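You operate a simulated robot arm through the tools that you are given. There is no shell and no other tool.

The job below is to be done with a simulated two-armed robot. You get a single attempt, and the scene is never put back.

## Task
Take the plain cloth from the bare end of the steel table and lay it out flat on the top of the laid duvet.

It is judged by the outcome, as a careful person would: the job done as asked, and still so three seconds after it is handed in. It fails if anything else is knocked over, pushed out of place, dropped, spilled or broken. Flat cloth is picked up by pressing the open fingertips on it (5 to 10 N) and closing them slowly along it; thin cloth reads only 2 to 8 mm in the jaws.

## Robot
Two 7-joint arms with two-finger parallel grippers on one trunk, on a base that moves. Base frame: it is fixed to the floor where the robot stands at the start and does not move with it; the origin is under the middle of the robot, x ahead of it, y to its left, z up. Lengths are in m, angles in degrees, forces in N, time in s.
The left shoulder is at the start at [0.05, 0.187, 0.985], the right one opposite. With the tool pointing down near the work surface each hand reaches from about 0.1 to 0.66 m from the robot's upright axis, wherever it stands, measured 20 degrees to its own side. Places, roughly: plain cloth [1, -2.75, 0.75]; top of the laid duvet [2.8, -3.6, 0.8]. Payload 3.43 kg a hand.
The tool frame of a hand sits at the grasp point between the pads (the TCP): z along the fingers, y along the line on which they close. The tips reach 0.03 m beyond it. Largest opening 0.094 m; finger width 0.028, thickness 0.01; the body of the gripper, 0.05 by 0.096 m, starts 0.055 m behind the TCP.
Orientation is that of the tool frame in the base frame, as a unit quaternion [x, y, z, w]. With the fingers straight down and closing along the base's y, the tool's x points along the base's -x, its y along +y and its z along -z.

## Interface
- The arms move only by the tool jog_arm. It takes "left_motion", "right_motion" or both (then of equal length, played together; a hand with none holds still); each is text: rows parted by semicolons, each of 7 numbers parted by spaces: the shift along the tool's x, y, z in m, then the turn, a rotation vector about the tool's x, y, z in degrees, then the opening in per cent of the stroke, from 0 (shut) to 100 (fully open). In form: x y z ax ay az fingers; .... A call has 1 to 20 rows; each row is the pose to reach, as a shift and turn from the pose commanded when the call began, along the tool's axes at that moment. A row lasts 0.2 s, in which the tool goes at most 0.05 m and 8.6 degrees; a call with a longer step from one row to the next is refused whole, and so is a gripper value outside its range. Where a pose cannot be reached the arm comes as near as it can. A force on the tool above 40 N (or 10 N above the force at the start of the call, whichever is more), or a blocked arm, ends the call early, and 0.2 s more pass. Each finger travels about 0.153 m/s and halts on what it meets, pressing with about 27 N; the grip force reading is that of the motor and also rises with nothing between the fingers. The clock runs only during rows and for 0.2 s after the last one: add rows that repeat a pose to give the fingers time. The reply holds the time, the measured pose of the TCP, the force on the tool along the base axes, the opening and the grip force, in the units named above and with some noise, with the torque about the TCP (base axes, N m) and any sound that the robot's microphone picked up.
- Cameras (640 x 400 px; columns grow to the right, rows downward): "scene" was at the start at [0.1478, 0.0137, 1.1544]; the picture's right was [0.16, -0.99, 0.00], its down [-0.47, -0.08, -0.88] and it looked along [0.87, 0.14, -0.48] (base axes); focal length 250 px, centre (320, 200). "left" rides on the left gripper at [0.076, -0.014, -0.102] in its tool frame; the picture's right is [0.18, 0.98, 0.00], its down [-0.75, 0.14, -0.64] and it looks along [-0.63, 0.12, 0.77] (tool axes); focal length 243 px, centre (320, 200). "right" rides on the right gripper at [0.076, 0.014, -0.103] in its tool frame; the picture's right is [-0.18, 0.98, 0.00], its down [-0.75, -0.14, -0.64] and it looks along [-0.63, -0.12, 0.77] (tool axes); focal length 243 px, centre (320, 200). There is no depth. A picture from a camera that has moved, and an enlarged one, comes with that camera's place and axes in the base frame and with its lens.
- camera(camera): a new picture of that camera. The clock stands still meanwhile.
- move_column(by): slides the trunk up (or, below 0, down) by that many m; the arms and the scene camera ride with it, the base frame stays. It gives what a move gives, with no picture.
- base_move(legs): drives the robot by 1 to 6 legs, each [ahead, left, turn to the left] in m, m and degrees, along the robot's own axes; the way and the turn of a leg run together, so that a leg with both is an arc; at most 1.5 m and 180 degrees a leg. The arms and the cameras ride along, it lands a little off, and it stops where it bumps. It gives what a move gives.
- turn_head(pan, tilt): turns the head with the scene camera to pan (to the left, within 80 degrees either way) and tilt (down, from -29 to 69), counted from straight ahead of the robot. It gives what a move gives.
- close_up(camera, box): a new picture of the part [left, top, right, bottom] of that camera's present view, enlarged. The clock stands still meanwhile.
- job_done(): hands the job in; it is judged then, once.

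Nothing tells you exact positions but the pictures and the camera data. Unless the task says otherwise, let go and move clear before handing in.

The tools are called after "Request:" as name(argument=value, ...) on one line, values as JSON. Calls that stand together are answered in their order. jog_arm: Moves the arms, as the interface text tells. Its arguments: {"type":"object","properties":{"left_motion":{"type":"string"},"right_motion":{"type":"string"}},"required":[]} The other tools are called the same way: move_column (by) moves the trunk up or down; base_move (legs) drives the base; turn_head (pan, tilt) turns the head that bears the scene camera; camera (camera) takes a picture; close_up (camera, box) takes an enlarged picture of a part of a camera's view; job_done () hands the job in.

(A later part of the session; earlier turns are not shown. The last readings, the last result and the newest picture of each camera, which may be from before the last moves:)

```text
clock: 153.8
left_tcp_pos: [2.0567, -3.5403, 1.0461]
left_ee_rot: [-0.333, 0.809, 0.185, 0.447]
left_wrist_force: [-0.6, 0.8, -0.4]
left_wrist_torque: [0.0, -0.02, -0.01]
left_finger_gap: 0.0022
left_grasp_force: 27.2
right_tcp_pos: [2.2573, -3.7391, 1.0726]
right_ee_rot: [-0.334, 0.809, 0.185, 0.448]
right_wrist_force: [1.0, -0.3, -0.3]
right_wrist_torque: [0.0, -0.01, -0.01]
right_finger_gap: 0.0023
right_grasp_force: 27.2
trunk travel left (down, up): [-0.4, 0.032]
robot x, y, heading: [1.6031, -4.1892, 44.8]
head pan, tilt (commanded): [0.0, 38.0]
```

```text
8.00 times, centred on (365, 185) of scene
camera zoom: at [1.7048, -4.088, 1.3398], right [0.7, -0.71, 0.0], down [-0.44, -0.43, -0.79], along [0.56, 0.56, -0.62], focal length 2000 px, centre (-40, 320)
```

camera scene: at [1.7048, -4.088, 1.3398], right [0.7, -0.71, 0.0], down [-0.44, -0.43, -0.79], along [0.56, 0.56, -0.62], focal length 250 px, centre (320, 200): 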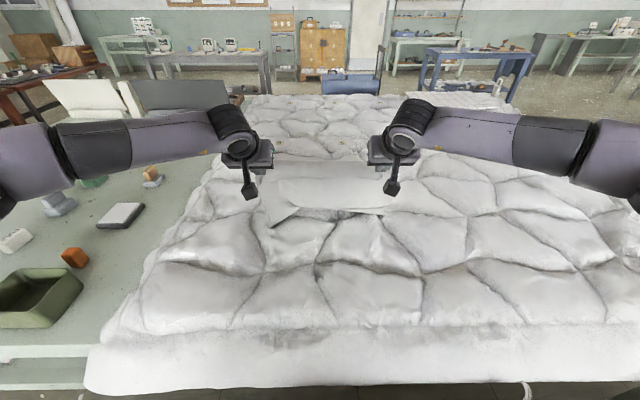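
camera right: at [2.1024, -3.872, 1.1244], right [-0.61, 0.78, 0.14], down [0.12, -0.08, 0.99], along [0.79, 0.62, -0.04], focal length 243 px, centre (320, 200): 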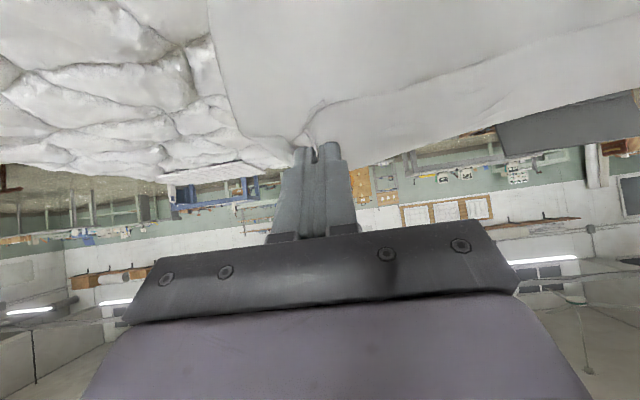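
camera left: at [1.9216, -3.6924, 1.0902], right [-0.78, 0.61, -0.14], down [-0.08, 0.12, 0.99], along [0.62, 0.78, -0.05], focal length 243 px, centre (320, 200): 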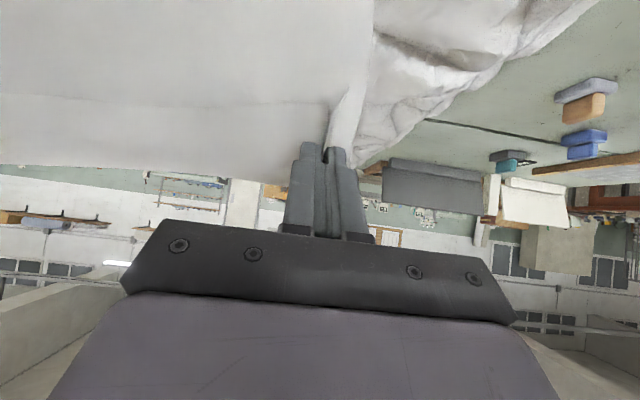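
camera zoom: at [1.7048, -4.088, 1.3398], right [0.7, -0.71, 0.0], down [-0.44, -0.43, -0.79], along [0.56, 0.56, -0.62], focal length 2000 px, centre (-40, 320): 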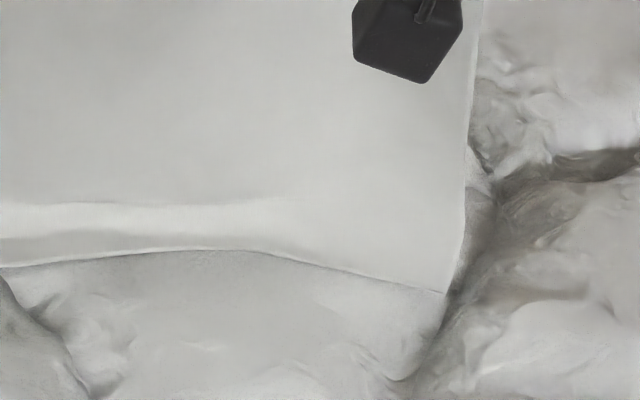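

The free edge now lies turned toward me, which would fold under. I'll lift it free again, let it settle, and this time sweep back and down together at constant tilt from the moment of touch, so friction turns the edge forward.

Request:
jog_arm(left_motion="-0.0126 0 -0.0079 0 0 0 0; -0.0252 0 -0.0157 0 0 0 0; -0.0378 0 -0.0236 0 0 0 0; -0.0503 0 -0.0315 0 0 0 0; -0.0629 0 -0.0393 0 0 0 0; -0.0755 0 -0.0472 0 0 0 0; -0.0755 0 -0.0472 0 0 0 0; -0.0755 0 -0.0472 0 0 0 0; -0.0755 0 -0.0472 0 0 0 0; -0.0755 0 -0.0472 0 0 0 0; -0.0755 0 -0.0472 0 0 0 0; -0.0755 0 -0.0472 0 0 0 0; -0.0755 0 -0.0472 0 0 0 0; -0.0755 0 -0.0472 0 0 0 0", right_motion="-0.0139 0 -0.0087 0 0 0 0; -0.0277 0 -0.0173 0 0 0 0; -0.0416 0 -0.026 0 0 0 0; -0.0554 0 -0.0346 0 0 0 0; -0.0693 0 -0.0433 0 0 0 0; -0.0831 0 -0.0519 0 0 0 0; -0.0831 0 -0.0519 0 0 0 0; -0.0831 0 -0.0519 0 0 0 0; -0.0831 0 -0.0519 0 0 0 0; -0.0831 0 -0.0519 0 0 0 0; -0.0831 0 -0.0519 0 0 0 0; -0.0831 0 -0.0519 0 0 0 0; -0.0831 0 -0.0519 0 0 0 0; -0.0831 0 -0.0519 0 0 0 0")

Request:
close_up(camera="scene", box=[220, 80, 440, 230])

```text
clock: 156.8
left_tcp_pos: [2.0577, -3.5399, 1.1352]
left_ee_rot: [-0.332, 0.809, 0.184, 0.448]
left_wrist_force: [0.1, -0.1, -0.5]
left_wrist_torque: [0.0, 0.0, -0.06]
left_finger_gap: 0.002
left_grasp_force: 26.5
right_tcp_pos: [2.2564, -3.7404, 1.1719]
right_ee_rot: [-0.334, 0.809, 0.185, 0.448]
right_wrist_force: [0.0, 0.6, -0.7]
right_wrist_torque: [0.0, 0.01, -0.02]
right_finger_gap: 0.002
right_grasp_force: 26.8
trunk travel left (down, up): [-0.4, 0.032]
robot x, y, heading: [1.6044, -4.1893, 44.9]
head pan, tilt (commanded): [0.0, 38.0]
```

```text
2.67 times, centred on (330, 155) of scene
camera zoom: at [1.7049, -4.088, 1.3397], right [0.7, -0.71, 0.0], down [-0.44, -0.43, -0.79], along [0.56, 0.56, -0.62], focal length 667 px, centre (293, 320)
```

zoom: 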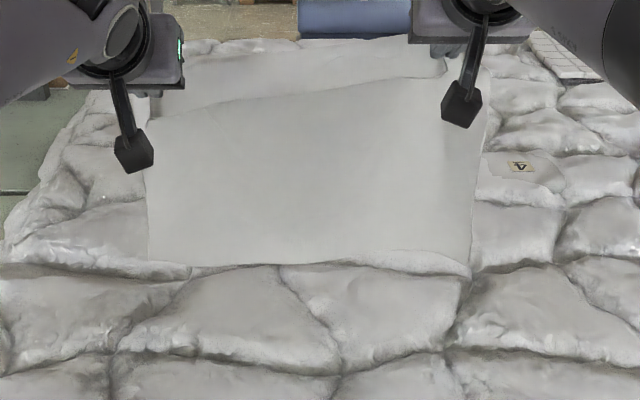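

Looking again at the silhouettes, the contact line moved toward me as I lowered, so the cloth was in fact being laid forward behind the sheet, and now both corners are level. I'll lower straight down again and then begin the back-and-down sweep from there.

Request:
jog_arm(left_motion="0.0106 0 0.0066 0 0 0 0; 0.0212 0 0.0133 0 0 0 0; 0.0318 0 0.0199 0 0 0 0; 0.0424 0 0.0265 0 0 0 0; 0.053 0 0.0331 0 0 0 0; 0.0636 0 0.0398 0 0 0 0; 0.072 0 0.045 0 0 0 0; 0.072 0 0.045 0 0 0 0; 0.072 0 0.045 0 0 0 0", right_motion="0.0113 0 0.0071 0 0 0 0; 0.0226 0 0.0142 0 0 0 0; 0.0339 0 0.0212 0 0 0 0; 0.0452 0 0.0283 0 0 0 0; 0.0565 0 0.0353 0 0 0 0; 0.0678 0 0.0424 0 0 0 0; 0.078 0 0.0488 0 0 0 0; 0.078 0 0.0488 0 0 0 0; 0.078 0 0.0488 0 0 0 0")

Request:
close_up(camera="scene", box=[220, 80, 440, 230])

Request:
close_up(camera="scene", box=[255, 160, 335, 210])

```text
clock: 158.8
left_tcp_pos: [2.0566, -3.538, 1.0505]
left_ee_rot: [-0.333, 0.809, 0.185, 0.447]
left_wrist_force: [-0.2, 0.0, -0.5]
left_wrist_torque: [-0.01, 0.03, -0.02]
left_finger_gap: 0.002
left_grasp_force: 27.0
right_tcp_pos: [2.2554, -3.7381, 1.079]
right_ee_rot: [-0.333, 0.809, 0.184, 0.448]
right_wrist_force: [0.0, -0.3, 0.4]
right_wrist_torque: [0.03, 0.02, -0.05]
right_finger_gap: 0.0023
right_grasp_force: 26.5
trunk travel left (down, up): [-0.4, 0.032]
robot x, y, heading: [1.6028, -4.1886, 44.8]
head pan, tilt (commanded): [0.0, 38.0]
```

```text
2.67 times, centred on (330, 155) of scene
camera zoom: at [1.7049, -4.0879, 1.3397], right [0.7, -0.71, 0.0], down [-0.44, -0.43, -0.79], along [0.56, 0.56, -0.62], focal length 667 px, centre (293, 320)
```

zoom: 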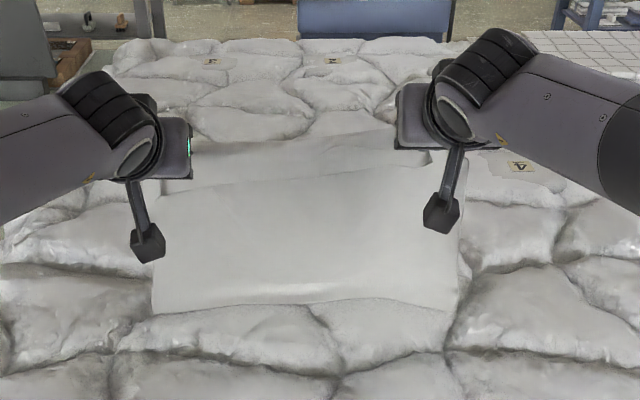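

```text
8.00 times, centred on (295, 185) of scene
camera zoom: at [1.7049, -4.0879, 1.3397], right [0.7, -0.71, 0.0], down [-0.44, -0.43, -0.79], along [0.56, 0.56, -0.62], focal length 2000 px, centre (520, 320)
```

zoom: 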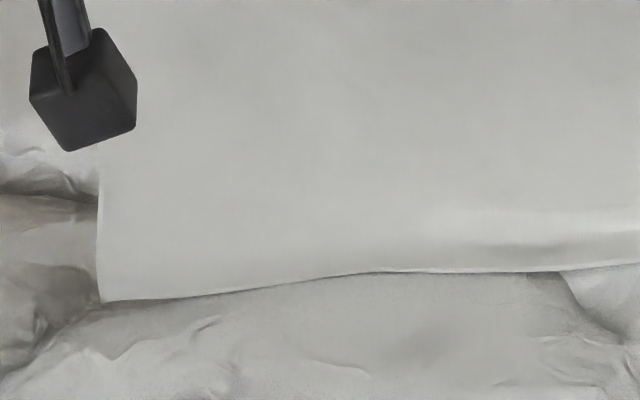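

The left corner hangs exactly over a valley between two puffs (and so does the right one), which is why it doesn't turn forward. I'll lift the sheet, shift the base about 9 cm to the right so both corners land on puff tops, and lower again.

Request:
jog_arm(left_motion="-0.0126 0 -0.0079 0 0 0 0; -0.0252 0 -0.0157 0 0 0 0; -0.0378 0 -0.0236 0 0 0 0; -0.0503 0 -0.0315 0 0 0 0; -0.0629 0 -0.0393 0 0 0 0; -0.0755 0 -0.0472 0 0 0 0; -0.089 0 -0.0556 0 0 0 0; -0.089 0 -0.0556 0 0 0 0", right_motion="-0.0126 0 -0.0079 0 0 0 0; -0.0252 0 -0.0157 0 0 0 0; -0.0378 0 -0.0236 0 0 0 0; -0.0503 0 -0.0315 0 0 0 0; -0.0629 0 -0.0393 0 0 0 0; -0.0755 0 -0.0472 0 0 0 0; -0.089 0 -0.0556 0 0 0 0; -0.089 0 -0.0556 0 0 0 0")

Request:
base_move(legs=[[0, -0.09, 0]])

Request:
camera(camera="scene")

Request:
close_up(camera="scene", box=[220, 80, 440, 230])

```text
clock: 160.7
left_tcp_pos: [2.0582, -3.5382, 1.1554]
left_ee_rot: [-0.333, 0.809, 0.185, 0.448]
left_wrist_force: [-1.1, 0.4, 0.4]
left_wrist_torque: [0.0, 0.01, -0.03]
left_finger_gap: 0.0021
left_grasp_force: 26.9
right_tcp_pos: [2.2551, -3.7395, 1.182]
right_ee_rot: [-0.333, 0.809, 0.184, 0.448]
right_wrist_force: [-0.3, 0.3, 0.2]
right_wrist_torque: [0.01, 0.02, 0.0]
right_finger_gap: 0.0024
right_grasp_force: 27.0
right hand out of reach, approached as far as the arm can: row 7
trunk travel left (down, up): [-0.4, 0.032]
robot x, y, heading: [1.6043, -4.1902, 44.6]
head pan, tilt (commanded): [0.0, 38.0]
```

```text
clock: 162.1
left_tcp_pos: [2.1188, -3.6002, 1.156]
left_ee_rot: [-0.333, 0.809, 0.185, 0.447]
left_wrist_force: [0.4, -0.5, -0.4]
left_wrist_torque: [0.0, 0.02, -0.02]
left_finger_gap: 0.0024
left_grasp_force: 26.6
right_tcp_pos: [2.3165, -3.8018, 1.1815]
right_ee_rot: [-0.334, 0.808, 0.186, 0.448]
right_wrist_force: [-0.8, -0.1, 0.3]
right_wrist_torque: [0.01, 0.03, 0.01]
right_finger_gap: 0.0022
right_grasp_force: 27.2
trunk travel left (down, up): [-0.4, 0.032]
robot x, y, heading: [1.6652, -4.2527, 44.9]
head pan, tilt (commanded): [0.0, 38.0]
```

```text
taken
camera scene: at [1.7672, -4.1505, 1.3397], right [0.71, -0.71, 0.0], down [-0.44, -0.43, -0.79], along [0.56, 0.56, -0.62], focal length 250 px, centre (320, 200)
```

scene: 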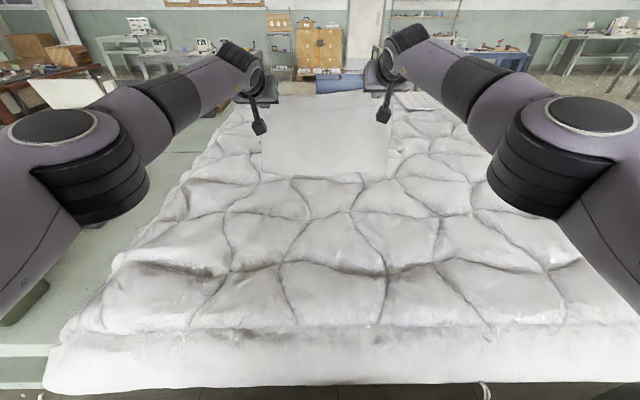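

```text
2.67 times, centred on (330, 155) of scene
camera zoom: at [1.7672, -4.1505, 1.3397], right [0.71, -0.71, 0.0], down [-0.44, -0.43, -0.79], along [0.56, 0.56, -0.62], focal length 667 px, centre (293, 320)
```

zoom: 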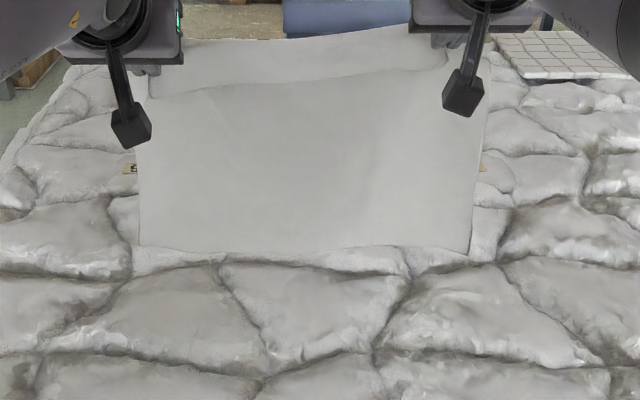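

The shifted sheet's corners now line up with puff tops. I'll lower straight down again.

Request:
jog_arm(left_motion="0.0093 0 0.0058 0 0 0 0; 0.0187 0 0.0117 0 0 0 0; 0.028 0 0.0175 0 0 0 0; 0.0373 0 0.0233 0 0 0 0; 0.0466 0 0.0292 0 0 0 0; 0.056 0 0.035 0 0 0 0; 0.0653 0 0.0408 0 0 0 0; 0.0746 0 0.0466 0 0 0 0; 0.084 0 0.0525 0 0 0 0; 0.0933 0 0.0583 0 0 0 0; 0.0933 0 0.0583 0 0 0 0; 0.0933 0 0.0583 0 0 0 0", right_motion="0.0091 0 0.0057 0 0 0 0; 0.0181 0 0.0113 0 0 0 0; 0.0272 0 0.017 0 0 0 0; 0.0363 0 0.0227 0 0 0 0; 0.0454 0 0.0284 0 0 0 0; 0.0544 0 0.034 0 0 0 0; 0.0635 0 0.0397 0 0 0 0; 0.0726 0 0.0454 0 0 0 0; 0.0816 0 0.051 0 0 0 0; 0.0907 0 0.0567 0 0 0 0; 0.0907 0 0.0567 0 0 0 0; 0.0907 0 0.0567 0 0 0 0")

Request:
close_up(camera="scene", box=[220, 80, 440, 230])

Request:
close_up(camera="scene", box=[255, 160, 335, 210])

Request:
close_up(camera="scene", box=[325, 160, 405, 210])

```text
clock: 164.7
left_tcp_pos: [2.1203, -3.601, 1.0459]
left_ee_rot: [-0.333, 0.809, 0.186, 0.448]
left_wrist_force: [-0.3, 0.0, -0.1]
left_wrist_torque: [0.01, 0.0, -0.07]
left_finger_gap: 0.0022
left_grasp_force: 27.3
right_tcp_pos: [2.317, -3.8001, 1.0738]
right_ee_rot: [-0.335, 0.808, 0.186, 0.448]
right_wrist_force: [-1.0, -1.6, -0.1]
right_wrist_torque: [-0.01, -0.03, -0.04]
right_finger_gap: 0.0022
right_grasp_force: 27.6
trunk travel left (down, up): [-0.4, 0.032]
robot x, y, heading: [1.6616, -4.2494, 45.2]
head pan, tilt (commanded): [0.0, 38.0]
```

```text
2.67 times, centred on (330, 155) of scene
camera zoom: at [1.7669, -4.1503, 1.3397], right [0.71, -0.71, 0.0], down [-0.44, -0.43, -0.79], along [0.56, 0.56, -0.62], focal length 667 px, centre (293, 320)
```

zoom: 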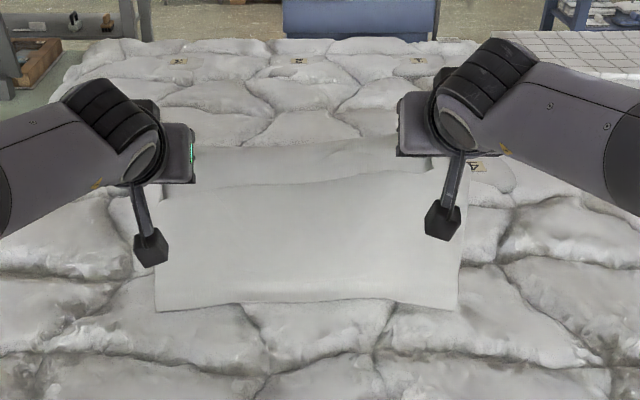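

```text
8.00 times, centred on (295, 185) of scene
camera zoom: at [1.7669, -4.1503, 1.3397], right [0.71, -0.71, 0.0], down [-0.44, -0.43, -0.79], along [0.56, 0.56, -0.62], focal length 2000 px, centre (520, 320)
```

zoom: 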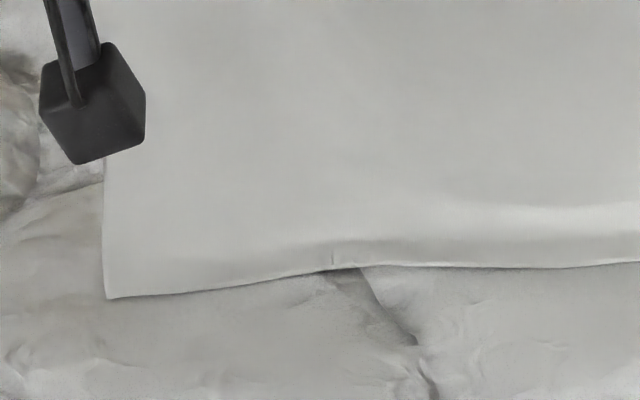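

```text
8.00 times, centred on (365, 185) of scene
camera zoom: at [1.7669, -4.1503, 1.3397], right [0.71, -0.71, 0.0], down [-0.44, -0.43, -0.79], along [0.56, 0.56, -0.62], focal length 2000 px, centre (-40, 320)
```

zoom: 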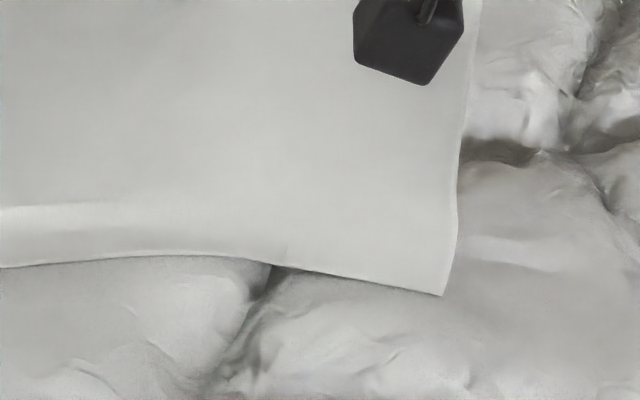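

The whole free edge is visible: the middle is pinned on the duvet with the sheet bulging toward me (right for rolling it down backward), while the two corners are not yet pressed. I'll lower another 2.5 cm to pin the corners as well.

Request:
jog_arm(left_motion="0.0071 0 0.0044 0 0 0 0; 0.0141 0 0.0088 0 0 0 0; 0.0212 0 0.0133 0 0 0 0; 0.0212 0 0.0133 0 0 0 0; 0.0212 0 0.0133 0 0 0 0", right_motion="0.0071 0 0.0044 0 0 0 0; 0.0141 0 0.0088 0 0 0 0; 0.0212 0 0.0133 0 0 0 0; 0.0212 0 0.0133 0 0 0 0; 0.0212 0 0.0133 0 0 0 0")

Request:
close_up(camera="scene", box=[255, 160, 335, 210])

Request:
close_up(camera="scene", box=[325, 160, 405, 210])

```text
clock: 165.9
left_tcp_pos: [2.1195, -3.6005, 1.0187]
left_ee_rot: [-0.334, 0.809, 0.185, 0.447]
left_wrist_force: [-0.1, 0.3, -0.5]
left_wrist_torque: [0.0, -0.03, -0.03]
left_finger_gap: 0.0021
left_grasp_force: 26.7
right_tcp_pos: [2.3159, -3.8028, 1.0503]
right_ee_rot: [-0.334, 0.808, 0.185, 0.448]
right_wrist_force: [0.4, -0.3, 0.0]
right_wrist_torque: [0.0, 0.01, -0.04]
right_finger_gap: 0.0021
right_grasp_force: 27.0
trunk travel left (down, up): [-0.4, 0.032]
robot x, y, heading: [1.6623, -4.2538, 44.8]
head pan, tilt (commanded): [0.0, 38.0]
```

```text
8.00 times, centred on (295, 185) of scene
camera zoom: at [1.7669, -4.1503, 1.3397], right [0.71, -0.71, 0.0], down [-0.44, -0.43, -0.79], along [0.56, 0.56, -0.62], focal length 2000 px, centre (520, 320)
```

zoom: 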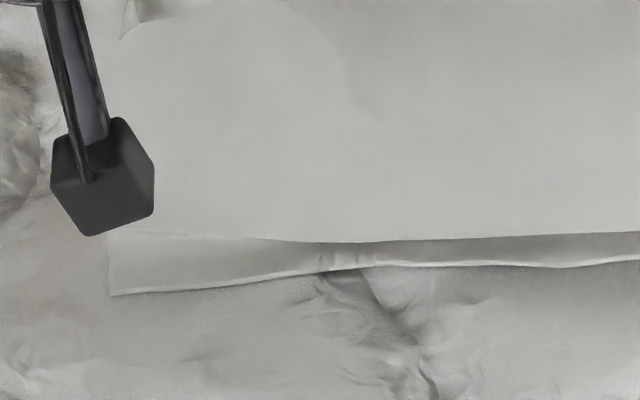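

```text
8.00 times, centred on (365, 185) of scene
camera zoom: at [1.7669, -4.1503, 1.3397], right [0.71, -0.71, 0.0], down [-0.44, -0.43, -0.79], along [0.56, 0.56, -0.62], focal length 2000 px, centre (-40, 320)
```

zoom: 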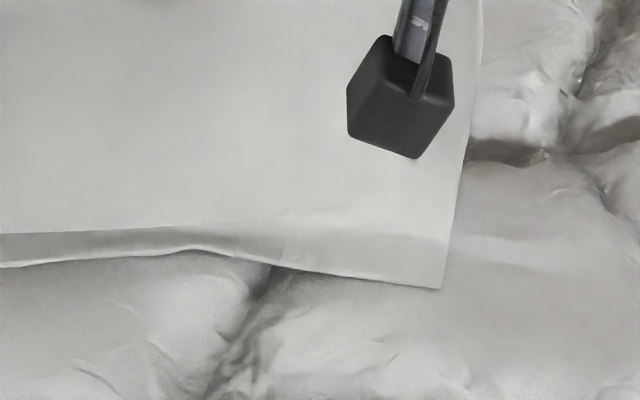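

The free edge is now pinned along its whole length, corners included, with the sheet bulging toward me. I'll now pull straight back first and then back-and-down, rolling the sheet onto the duvet toward myself, and check partway.

Request:
jog_arm(left_motion="0.0064 0 -0.0103 0 0.9 0 0; 0.0129 0 -0.0206 0 1.7 0 0; 0.0193 0 -0.0309 0 2.6 0 0; 0.0258 0 -0.0412 0 3.4 0 0; 0.0322 0 -0.0515 0 4.3 0 0; 0.0387 0 -0.0618 0 5.1 0 0; 0.0451 0 -0.0721 0 6 0 0; 0.0569 0 -0.073 0 7.4 0 0; 0.0688 0 -0.0738 0 8.8 0 0; 0.0806 0 -0.0747 0 10.2 0 0; 0.0925 0 -0.0755 0 11.6 0 0; 0.1043 0 -0.0764 0 13 0 0; 0.1043 0 -0.0764 0 13 0 0", right_motion="0.0064 0 -0.0103 0 0.9 0 0; 0.0129 0 -0.0206 0 1.7 0 0; 0.0193 0 -0.0309 0 2.6 0 0; 0.0258 0 -0.0412 0 3.4 0 0; 0.0322 0 -0.0515 0 4.3 0 0; 0.0387 0 -0.0618 0 5.1 0 0; 0.0451 0 -0.0721 0 6 0 0; 0.0585 0 -0.0729 0 7.4 0 0; 0.072 0 -0.0737 0 8.8 0 0; 0.0854 0 -0.0744 0 10.2 0 0; 0.0989 0 -0.0752 0 11.6 0 0; 0.1123 0 -0.076 0 13 0 0; 0.1123 0 -0.076 0 13 0 0")

Request:
camera(camera="scene")

Request:
close_up(camera="scene", box=[240, 120, 420, 240])

Request:
camera(camera="left")

Request:
camera(camera="right")

```text
clock: 168.7
left_tcp_pos: [2.0334, -3.6857, 0.9738]
left_ee_rot: [-0.352, 0.855, 0.145, 0.353]
left_wrist_force: [0.1, -0.9, -0.4]
left_wrist_torque: [-0.04, 0.02, -0.05]
left_finger_gap: 0.0023
left_grasp_force: 27.0
right_tcp_pos: [2.2274, -3.8894, 0.9965]
right_ee_rot: [-0.353, 0.854, 0.147, 0.354]
right_wrist_force: [-0.1, 0.3, 0.5]
right_wrist_torque: [0.0, 0.02, 0.0]
right_finger_gap: 0.0025
right_grasp_force: 26.8
trunk travel left (down, up): [-0.4, 0.032]
robot x, y, heading: [1.6642, -4.2496, 44.9]
head pan, tilt (commanded): [0.0, 38.0]
```

```text
taken
camera scene: at [1.7669, -4.1503, 1.3398], right [0.71, -0.71, 0.0], down [-0.44, -0.43, -0.79], along [0.56, 0.56, -0.62], focal length 250 px, centre (320, 200)
```

scene: 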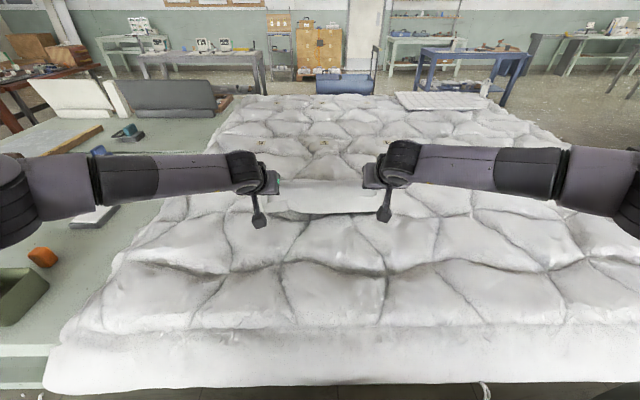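

```text
3.33 times, centred on (330, 180) of scene
camera zoom: at [1.7669, -4.1503, 1.3398], right [0.71, -0.71, 0.0], down [-0.44, -0.43, -0.79], along [0.56, 0.56, -0.62], focal length 833 px, centre (287, 267)
```

zoom: 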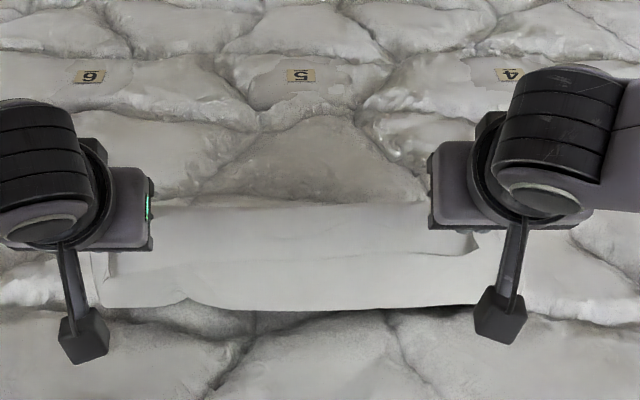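

```text
taken
camera left: at [1.9542, -3.7851, 0.9933], right [-0.79, 0.6, -0.13], down [-0.04, 0.16, 0.99], along [0.62, 0.78, -0.1], focal length 243 px, centre (320, 200)
```

left: 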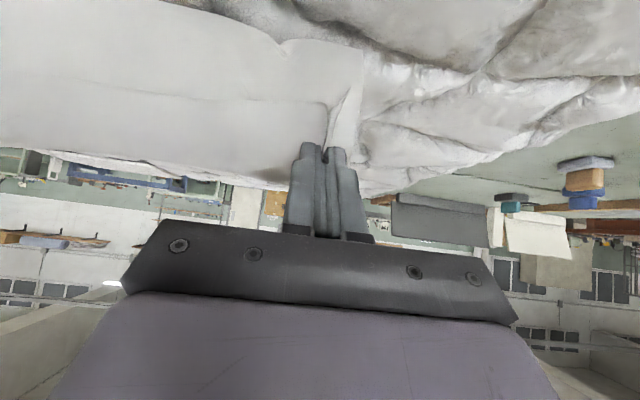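

```text
taken
camera right: at [2.1301, -3.9673, 1.0145], right [-0.6, 0.79, 0.13], down [0.16, -0.04, 0.99], along [0.78, 0.61, -0.1], focal length 243 px, centre (320, 200)
```

right: 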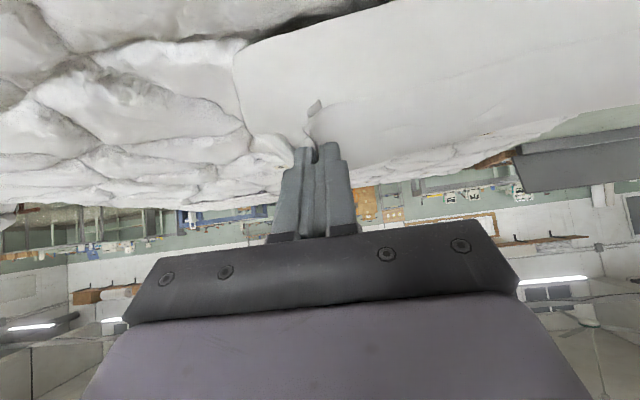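

No folded corner this time: the sheet rolls down cleanly with its free edge staying ahead. I'll continue back and down, stopping just above the surface.

Request:
jog_arm(left_motion="0.0129 0 -0.0024 0 1.6 0 0; 0.0257 0 -0.0048 0 3.2 0 0; 0.0386 0 -0.0072 0 4.8 0 0; 0.0514 0 -0.0096 0 6.4 0 0; 0.0643 0 -0.012 0 8 0 0; 0.0752 0 -0.0136 0 9.4 0 0; 0.0861 0 -0.0151 0 10.8 0 0; 0.097 0 -0.0167 0 12.2 0 0; 0.1079 0 -0.0182 0 13.6 0 0; 0.1188 0 -0.0198 0 15 0 0; 0.1188 0 -0.0198 0 15 0 0", right_motion="0.0148 0 -0.0021 0 1.6 0 0; 0.0297 0 -0.0042 0 3.2 0 0; 0.0445 0 -0.0064 0 4.8 0 0; 0.0594 0 -0.0085 0 6.4 0 0; 0.0742 0 -0.0106 0 8 0 0; 0.0872 0 -0.0117 0 9.4 0 0; 0.1002 0 -0.0129 0 10.8 0 0; 0.1133 0 -0.014 0 12.2 0 0; 0.1263 0 -0.0152 0 13.6 0 0; 0.1393 0 -0.0163 0 15 0 0; 0.1393 0 -0.0163 0 15 0 0")

Request:
camera(camera="scene")

Request:
close_up(camera="scene", box=[230, 120, 430, 260])

Request:
camera(camera="left")

Request:
camera(camera="right")

```text
clock: 171.1
left_tcp_pos: [1.9624, -3.7548, 0.9031]
left_ee_rot: [-0.369, 0.893, 0.1, 0.238]
left_wrist_force: [0.4, -0.2, -0.9]
left_wrist_torque: [-0.02, 0.01, -0.03]
left_finger_gap: 0.0022
left_grasp_force: 26.7
right_tcp_pos: [2.1513, -3.9649, 0.9058]
right_ee_rot: [-0.369, 0.893, 0.099, 0.239]
right_wrist_force: [0.1, -0.6, 0.5]
right_wrist_torque: [-0.01, 0.03, 0.0]
right_finger_gap: 0.0023
right_grasp_force: 26.7
trunk travel left (down, up): [-0.4, 0.032]
robot x, y, heading: [1.6618, -4.25, 44.8]
head pan, tilt (commanded): [0.0, 38.0]
```

```text
taken
camera scene: at [1.7669, -4.1503, 1.3397], right [0.71, -0.71, 0.0], down [-0.44, -0.43, -0.79], along [0.56, 0.56, -0.62], focal length 250 px, centre (320, 200)
```

scene: 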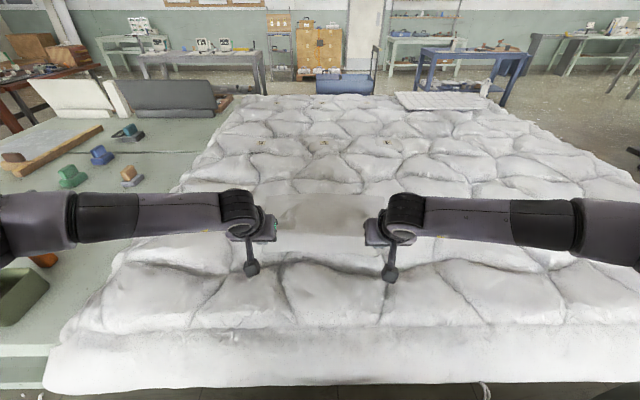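

```text
2.86 times, centred on (330, 190) of scene
camera zoom: at [1.7669, -4.1503, 1.3397], right [0.71, -0.71, 0.0], down [-0.44, -0.43, -0.79], along [0.56, 0.56, -0.62], focal length 714 px, centre (291, 229)
```

zoom: 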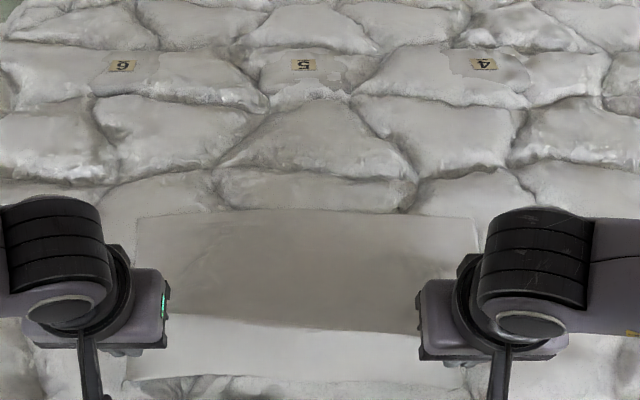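

```text
taken
camera left: at [1.8892, -3.8476, 0.9551], right [-0.81, 0.58, -0.09], down [0.14, 0.33, 0.93], along [0.57, 0.74, -0.35], focal length 243 px, centre (320, 200)
```

left: 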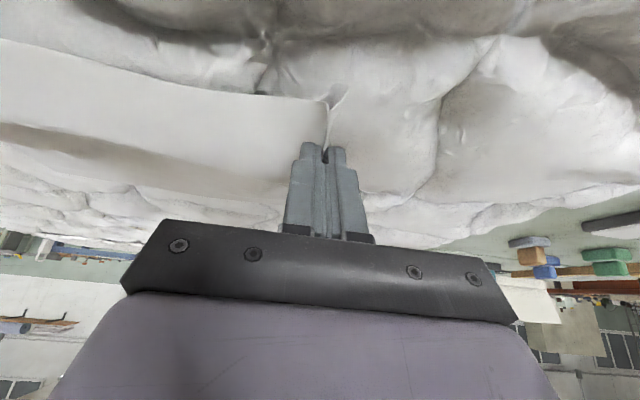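

```text
taken
camera right: at [2.059, -4.0369, 0.9575], right [-0.58, 0.81, 0.09], down [0.33, 0.13, 0.93], along [0.74, 0.57, -0.35], focal length 243 px, centre (320, 200)
```

right: 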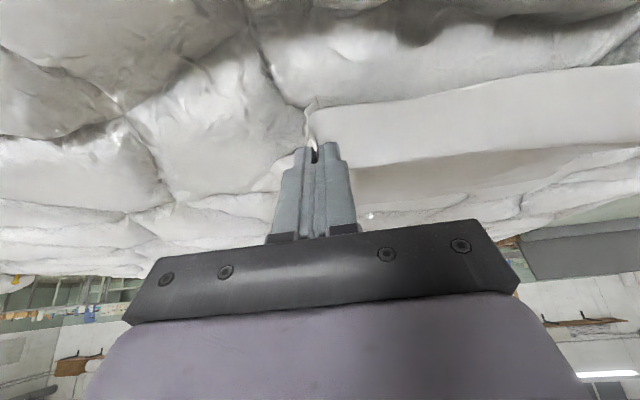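

The cloth is now laid with its far edge flat and straight across the duvet, both far corners visible. I'll bring the fingers upright while easing the last bit back and down to just above the surface.

Request:
jog_arm(left_motion="0.0035 0 0.0021 0 6 0 0; 0.0071 0 0.0042 0 12 0 0; 0.0106 0 0.0064 0 18 0 0; 0.0142 0 0.0085 0 24 0 0; 0.0177 0 0.0106 0 30 0 0; 0.0177 0 0.0106 0 30 0 0", right_motion="0.004 0 0.0025 0 6 0 0; 0.008 0 0.0051 0 12 0 0; 0.012 0 0.0076 0 18 0 0; 0.016 0 0.0102 0 24 0 0; 0.02 0 0.0127 0 30 0 0; 0.02 0 0.0127 0 30 0 0")

Request:
close_up(camera="scene", box=[220, 130, 440, 280])

Request:
camera(camera="left")

Request:
camera(camera="right")

```text
clock: 172.5
left_tcp_pos: [1.9568, -3.7623, 0.8843]
left_ee_rot: [-0.38, 0.925, -0.001, -0.002]
left_wrist_force: [0.6, 0.3, 0.0]
left_wrist_torque: [0.01, -0.03, -0.04]
left_finger_gap: 0.0022
left_grasp_force: 27.1
right_tcp_pos: [2.141, -3.9724, 0.8867]
right_ee_rot: [-0.382, 0.924, -0.001, 0.0]
right_wrist_force: [-1.2, -0.3, -0.2]
right_wrist_torque: [0.01, 0.05, -0.01]
right_finger_gap: 0.0023
right_grasp_force: 26.9
trunk travel left (down, up): [-0.4, 0.032]
robot x, y, heading: [1.6598, -4.2518, 45.0]
head pan, tilt (commanded): [0.0, 38.0]
```

```text
2.67 times, centred on (330, 205) of scene
camera zoom: at [1.7668, -4.1504, 1.3398], right [0.71, -0.71, 0.0], down [-0.44, -0.43, -0.79], along [0.56, 0.56, -0.62], focal length 667 px, centre (293, 187)
```

zoom: 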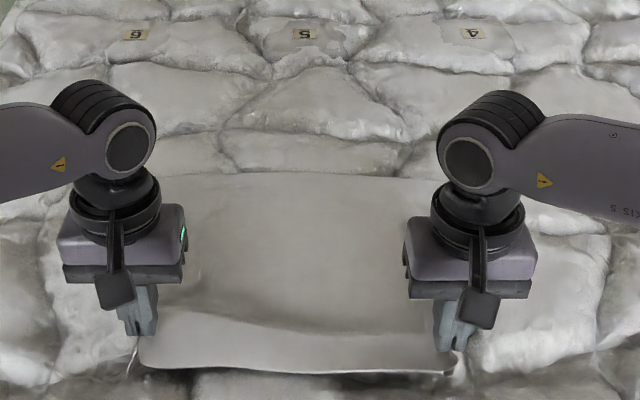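

```text
taken
camera left: at [1.9132, -3.826, 0.9884], right [-0.82, 0.57, 0.0], down [0.44, 0.63, 0.64], along [0.36, 0.53, -0.77], focal length 243 px, centre (320, 200)
```

left: 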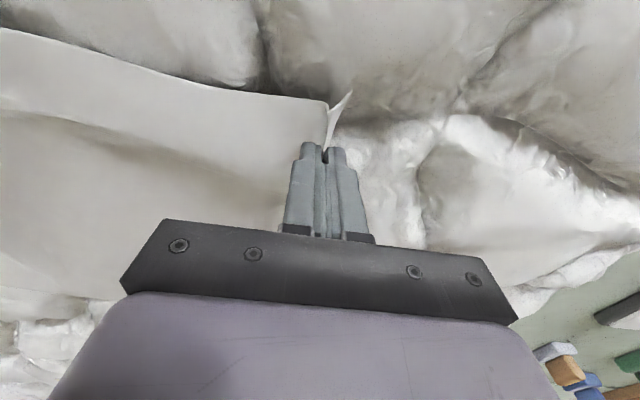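

```text
taken
camera right: at [2.0791, -4.0161, 0.9888], right [-0.57, 0.82, 0.0], down [0.63, 0.43, 0.64], along [0.53, 0.36, -0.77], focal length 243 px, centre (320, 200)
```

right: 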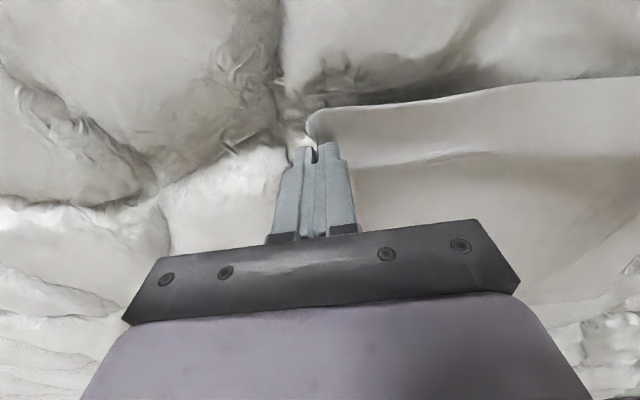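

Fingers are upright just above the duvet, with the near strip of cloth lying toward me. I'll lower in small steps until the tips lightly touch.

Request:
jog_arm(left_motion="0 0 0.004 0 0 0 0; 0 0 0.008 0 0 0 0; 0 0 0.008 0 0 0 0", right_motion="0 0 0.004 0 0 0 0; 0 0 0.008 0 0 0 0; 0 0 0.008 0 0 0 0")

Request:
jog_arm(left_motion="0 0 0.004 0 0 0 0; 0 0 0.008 0 0 0 0; 0 0 0.008 0 0 0 0", right_motion="0 0 0.004 0 0 0 0; 0 0 0.008 0 0 0 0; 0 0 0.008 0 0 0 0")

```text
clock: 173.3
left_tcp_pos: [1.9565, -3.7629, 0.8769]
left_ee_rot: [-0.382, 0.924, 0.001, -0.002]
left_wrist_force: [-0.9, 0.4, 0.6]
left_wrist_torque: [-0.02, 0.01, -0.05]
left_finger_gap: 0.0021
left_grasp_force: 26.9
right_tcp_pos: [2.1428, -3.9744, 0.879]
right_ee_rot: [-0.383, 0.924, 0.0, 0.0]
right_wrist_force: [-0.3, -0.6, -0.6]
right_wrist_torque: [0.0, 0.03, -0.03]
right_finger_gap: 0.0022
right_grasp_force: 26.8
trunk travel left (down, up): [-0.4, 0.032]
robot x, y, heading: [1.665, -4.2551, 44.7]
head pan, tilt (commanded): [0.0, 38.0]
```

```text
clock: 174.1
left_tcp_pos: [1.9571, -3.7622, 0.8697]
left_ee_rot: [-0.382, 0.924, 0.001, -0.001]
left_wrist_force: [0.2, -0.1, -0.1]
left_wrist_torque: [0.01, 0.04, 0.01]
left_finger_gap: 0.0023
left_grasp_force: 26.9
right_tcp_pos: [2.1442, -3.9743, 0.8701]
right_ee_rot: [-0.383, 0.924, 0.0, 0.0]
right_wrist_force: [-0.6, -0.5, 1.0]
right_wrist_torque: [-0.04, 0.03, -0.03]
right_finger_gap: 0.0022
right_grasp_force: 27.3
trunk travel left (down, up): [-0.4, 0.032]
robot x, y, heading: [1.6637, -4.2529, 45.0]
head pan, tilt (commanded): [0.0, 38.0]
```

Request:
jog_arm(left_motion="0.002 0 0.004 0 0 0 0; 0.004 0 0.008 0 0 0 0; 0.004 0 0.008 0 0 0 0", right_motion="0.002 0 0.004 0 0 0 0; 0.004 0 0.008 0 0 0 0; 0.004 0 0.008 0 0 0 0")

Request:
close_up(camera="scene", box=[220, 130, 440, 280])

Request:
camera(camera="left")

Request:
camera(camera="right")

```text
clock: 174.9
left_tcp_pos: [1.955, -3.7654, 0.8614]
left_ee_rot: [-0.382, 0.924, -0.001, -0.001]
left_wrist_force: [-0.1, -0.3, 0.2]
left_wrist_torque: [0.01, 0.01, -0.01]
left_finger_gap: 0.002
left_grasp_force: 27.5
right_tcp_pos: [2.1404, -3.9758, 0.8622]
right_ee_rot: [-0.383, 0.924, 0.0, 0.0]
right_wrist_force: [0.3, 0.3, 0.6]
right_wrist_torque: [0.04, -0.04, -0.04]
right_finger_gap: 0.0021
right_grasp_force: 26.7
trunk travel left (down, up): [-0.4, 0.032]
robot x, y, heading: [1.6656, -4.2498, 44.7]
head pan, tilt (commanded): [0.0, 38.0]
```

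```text
2.67 times, centred on (330, 205) of scene
camera zoom: at [1.7668, -4.1503, 1.3398], right [0.71, -0.71, 0.0], down [-0.44, -0.43, -0.79], along [0.56, 0.56, -0.62], focal length 667 px, centre (293, 187)
```

zoom: 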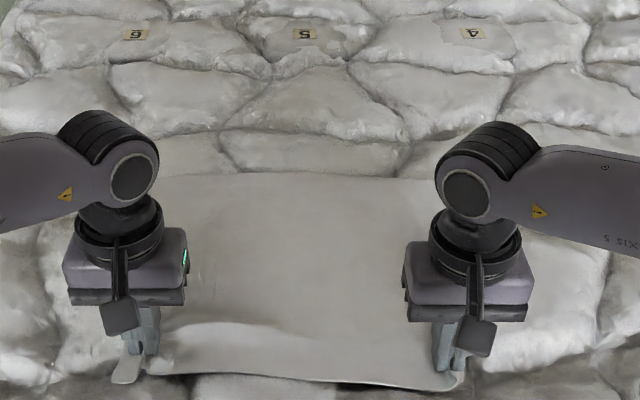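

```text
taken
camera left: at [1.9111, -3.8278, 0.9642], right [-0.82, 0.57, 0.0], down [0.44, 0.63, 0.64], along [0.36, 0.53, -0.77], focal length 243 px, centre (320, 200)
```

left: 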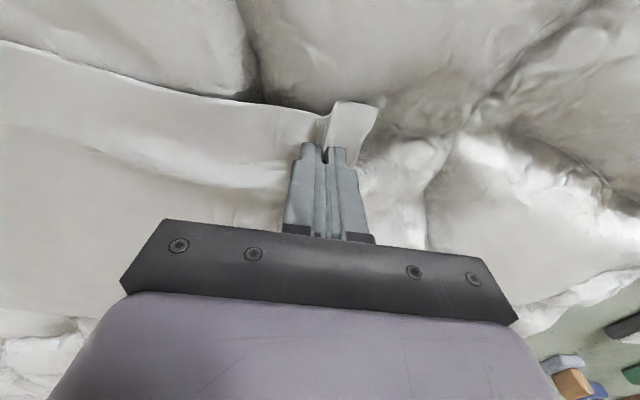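

```text
taken
camera right: at [2.0773, -4.0196, 0.965], right [-0.56, 0.83, 0.0], down [0.63, 0.43, 0.64], along [0.53, 0.36, -0.77], focal length 243 px, centre (320, 200)
```

right: 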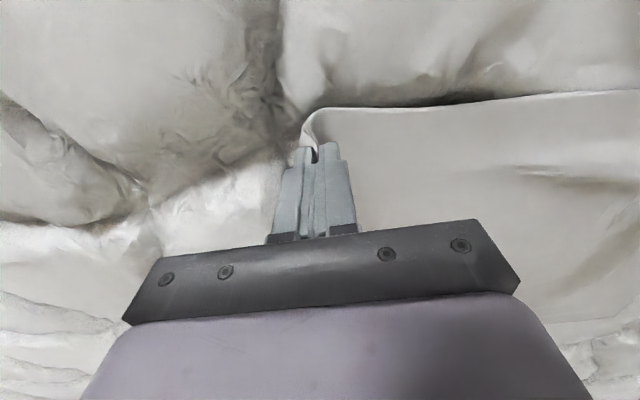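

Request:
jog_arm(left_motion="0.001 0 0.004 0 0 0 0; 0.002 0 0.008 0 0 0 0; 0.002 0 0.008 0 0 0 0", right_motion="0.001 0 0.004 0 0 0 0; 0.002 0 0.008 0 0 0 0; 0.002 0 0.008 0 0 0 0")

Request:
jog_arm(left_motion="0 0 0.003 0 0 0 0; 0 0 0.006 0 0 0 0; 0 0 0.006 0 0 0 0", right_motion="0 0 0.003 0 0 0 0; 0 0 0.006 0 0 0 0; 0 0 0.006 0 0 0 0")

```text
clock: 175.7
left_tcp_pos: [1.9532, -3.7656, 0.857]
left_ee_rot: [-0.382, 0.924, 0.002, 0.003]
left_wrist_force: [4.3, 6.2, 15.9]
left_wrist_torque: [0.12, -0.03, -0.04]
left_finger_gap: 0.0023
left_grasp_force: 27.4
right_tcp_pos: [2.1392, -3.9785, 0.8583]
right_ee_rot: [-0.382, 0.924, 0.002, 0.003]
right_wrist_force: [4.5, 2.1, 16.4]
right_wrist_torque: [-0.02, -0.1, -0.01]
right_finger_gap: 0.0026
right_grasp_force: 26.9
trunk travel left (down, up): [-0.4, 0.032]
robot x, y, heading: [1.6639, -4.2529, 45.2]
head pan, tilt (commanded): [0.0, 38.0]
```

```text
clock: 176.3
left_tcp_pos: [1.9545, -3.7651, 0.8564]
left_ee_rot: [-0.382, 0.924, 0.001, 0.008]
left_wrist_force: [-5.0, -1.7, 14.9]
left_wrist_torque: [-0.13, 0.22, -0.04]
left_finger_gap: 0.0023
left_grasp_force: 26.8
right_tcp_pos: [2.1398, -3.9769, 0.8583]
right_ee_rot: [-0.382, 0.924, 0.005, 0.006]
right_wrist_force: [-1.9, -6.0, 17.9]
right_wrist_torque: [-0.29, 0.06, -0.01]
right_finger_gap: 0.0023
right_grasp_force: 27.0
trunk travel left (down, up): [-0.4, 0.032]
robot x, y, heading: [1.6632, -4.25, 44.9]
head pan, tilt (commanded): [0.0, 38.0]
stopped in row 3 (right hand): the force on the tool passed its limit at 41 N (the readings are from after the stop); the commanded pose is now the measured one
```

Contact at TCP z≈0.857 (surface ≈0.827); the push was a bit too firm, though below harm. I'll ease up 2 mm and read the force before opening.

Request:
jog_arm(left_motion="0 0 -0.001 0 0 0 0; 0 0 -0.002 0 0 0 0; 0 0 -0.002 0 0 0 0", right_motion="0 0 -0.001 0 0 0 0; 0 0 -0.002 0 0 0 0; 0 0 -0.002 0 0 0 0")

Request:
close_up(camera="scene", box=[220, 130, 440, 280])

```text
clock: 177.1
left_tcp_pos: [1.9546, -3.7661, 0.856]
left_ee_rot: [-0.381, 0.924, 0.001, 0.007]
left_wrist_force: [-3.4, -3.5, 13.9]
left_wrist_torque: [-0.17, 0.18, -0.01]
left_finger_gap: 0.0022
left_grasp_force: 27.1
right_tcp_pos: [2.1398, -3.9772, 0.8586]
right_ee_rot: [-0.382, 0.924, 0.004, 0.006]
right_wrist_force: [-2.5, -1.8, 15.4]
right_wrist_torque: [-0.17, 0.14, -0.03]
right_finger_gap: 0.0024
right_grasp_force: 26.8
trunk travel left (down, up): [-0.4, 0.032]
robot x, y, heading: [1.6672, -4.2538, 44.9]
head pan, tilt (commanded): [0.0, 38.0]
```

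```text
2.67 times, centred on (330, 205) of scene
camera zoom: at [1.7644, -4.1529, 1.3403], right [0.71, -0.71, 0.0], down [-0.43, -0.43, -0.79], along [0.56, 0.56, -0.61], focal length 667 px, centre (293, 187)
```

zoom: 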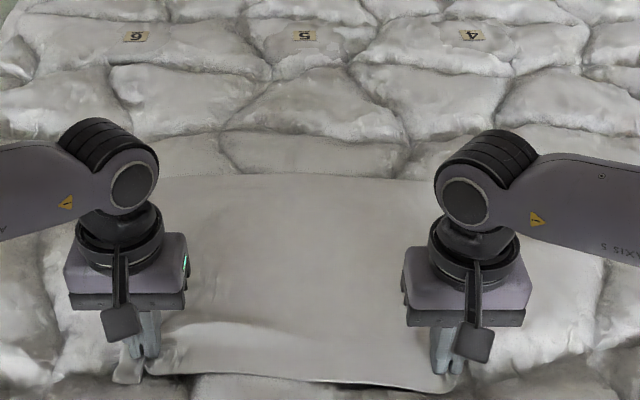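

Request:
jog_arm(left_motion="0 0 -0.002 0 0 0 0; 0 0 -0.003 0 0 0 0; 0 0 -0.003 0 0 0 0", right_motion="0 0 -0.002 0 0 0 0; 0 0 -0.003 0 0 0 0; 0 0 -0.003 0 0 0 0")

```text
clock: 177.9
left_tcp_pos: [1.9544, -3.7627, 0.8583]
left_ee_rot: [-0.383, 0.924, 0.002, 0.006]
left_wrist_force: [0.7, -0.9, -0.7]
left_wrist_torque: [-0.03, 0.02, -0.05]
left_finger_gap: 0.0023
left_grasp_force: 27.2
right_tcp_pos: [2.1417, -3.9757, 0.8581]
right_ee_rot: [-0.382, 0.924, 0.003, 0.005]
right_wrist_force: [-4.3, -1.9, 8.5]
right_wrist_torque: [-0.1, 0.13, -0.04]
right_finger_gap: 0.0019
right_grasp_force: 27.2
trunk travel left (down, up): [-0.4, 0.032]
robot x, y, heading: [1.6635, -4.2519, 44.7]
head pan, tilt (commanded): [0.0, 38.0]
```

Left is just off, right presses 8 N. I'll trim both to a light touch and open the fingers slowly so the pinched folds spread out along the cloth.

Request:
jog_arm(left_motion="0 0 0.0015 0 0 0 0; 0 0 0.0015 0 0 0 4; 0 0 0.0015 0 0 0 8; 0 0 0.0015 0 0 0 12; 0 0 0.0015 0 0 0 16; 0 0 0.0015 0 0 0 20; 0 0 0.0015 0 0 0 24; 0 0 0.0015 0 0 0 28; 0 0 0.0015 0 0 0 32; 0 0 0.0015 0 0 0 36; 0 0 0.0015 0 0 0 40; 0 0 0.0015 0 0 0 44; 0 0 0.0015 0 0 0 48; 0 0 0.0015 0 0 0 52; 0 0 0.0015 0 0 0 52", right_motion="0 0 -0.0005 0 0 0 0; 0 0 -0.0005 0 0 0 4; 0 0 -0.0005 0 0 0 8; 0 0 -0.0005 0 0 0 12; 0 0 -0.0005 0 0 0 16; 0 0 -0.0005 0 0 0 20; 0 0 -0.0005 0 0 0 24; 0 0 -0.0005 0 0 0 28; 0 0 -0.0005 0 0 0 32; 0 0 -0.0005 0 0 0 36; 0 0 -0.0005 0 0 0 40; 0 0 -0.0005 0 0 0 44; 0 0 -0.0005 0 0 0 48; 0 0 -0.0005 0 0 0 52; 0 0 -0.0005 0 0 0 52")

Request:
close_up(camera="scene", box=[220, 130, 440, 280])

Request:
camera(camera="left")

Request:
camera(camera="right")

```text
clock: 181.1
left_tcp_pos: [1.9558, -3.7626, 0.8558]
left_ee_rot: [-0.382, 0.924, 0.0, 0.006]
left_wrist_force: [1.5, -0.1, 1.5]
left_wrist_torque: [0.03, 0.02, -0.01]
left_finger_gap: 0.0483
left_grasp_force: 0.1
right_tcp_pos: [2.1421, -3.9772, 0.8582]
right_ee_rot: [-0.382, 0.924, 0.003, 0.004]
right_wrist_force: [-0.8, -0.1, -0.3]
right_wrist_torque: [-0.01, 0.0, 0.0]
right_finger_gap: 0.0489
right_grasp_force: 0.1
trunk travel left (down, up): [-0.4, 0.032]
robot x, y, heading: [1.6672, -4.252, 44.9]
head pan, tilt (commanded): [0.0, 38.0]
```

```text
2.67 times, centred on (330, 205) of scene
camera zoom: at [1.7669, -4.1504, 1.3398], right [0.71, -0.71, 0.0], down [-0.44, -0.43, -0.79], along [0.56, 0.56, -0.62], focal length 667 px, centre (293, 187)
```

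zoom: 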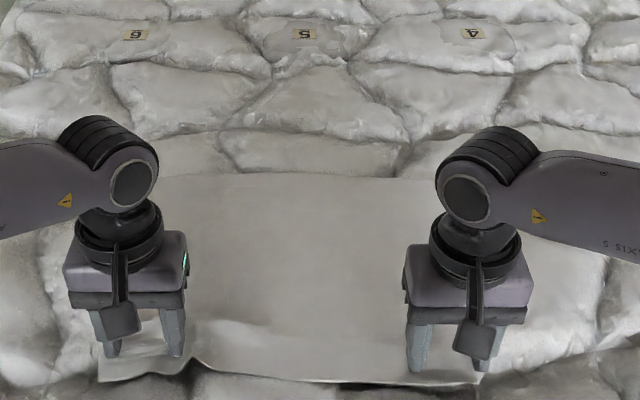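

```text
taken
camera left: at [1.911, -3.8274, 0.9593], right [-0.82, 0.57, 0.0], down [0.43, 0.63, 0.65], along [0.37, 0.53, -0.76], focal length 243 px, centre (320, 200)
```

left: 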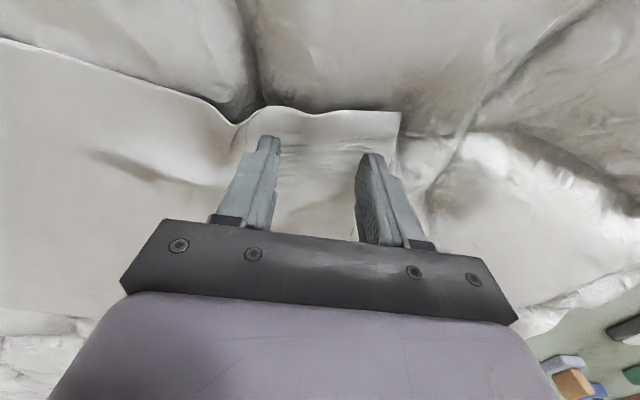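

```text
taken
camera right: at [2.0786, -4.0196, 0.9601], right [-0.56, 0.83, 0.0], down [0.63, 0.43, 0.65], along [0.53, 0.37, -0.76], focal length 243 px, centre (320, 200)
```

right: 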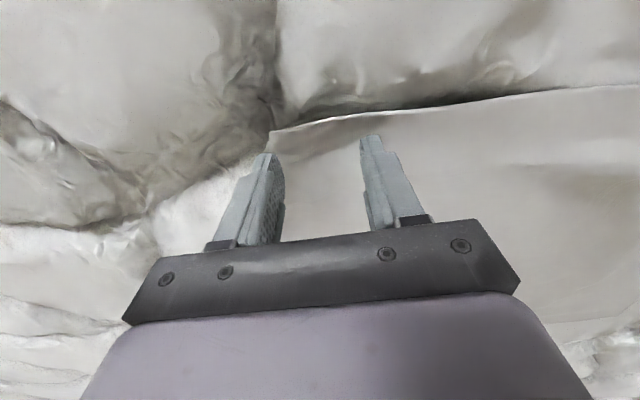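

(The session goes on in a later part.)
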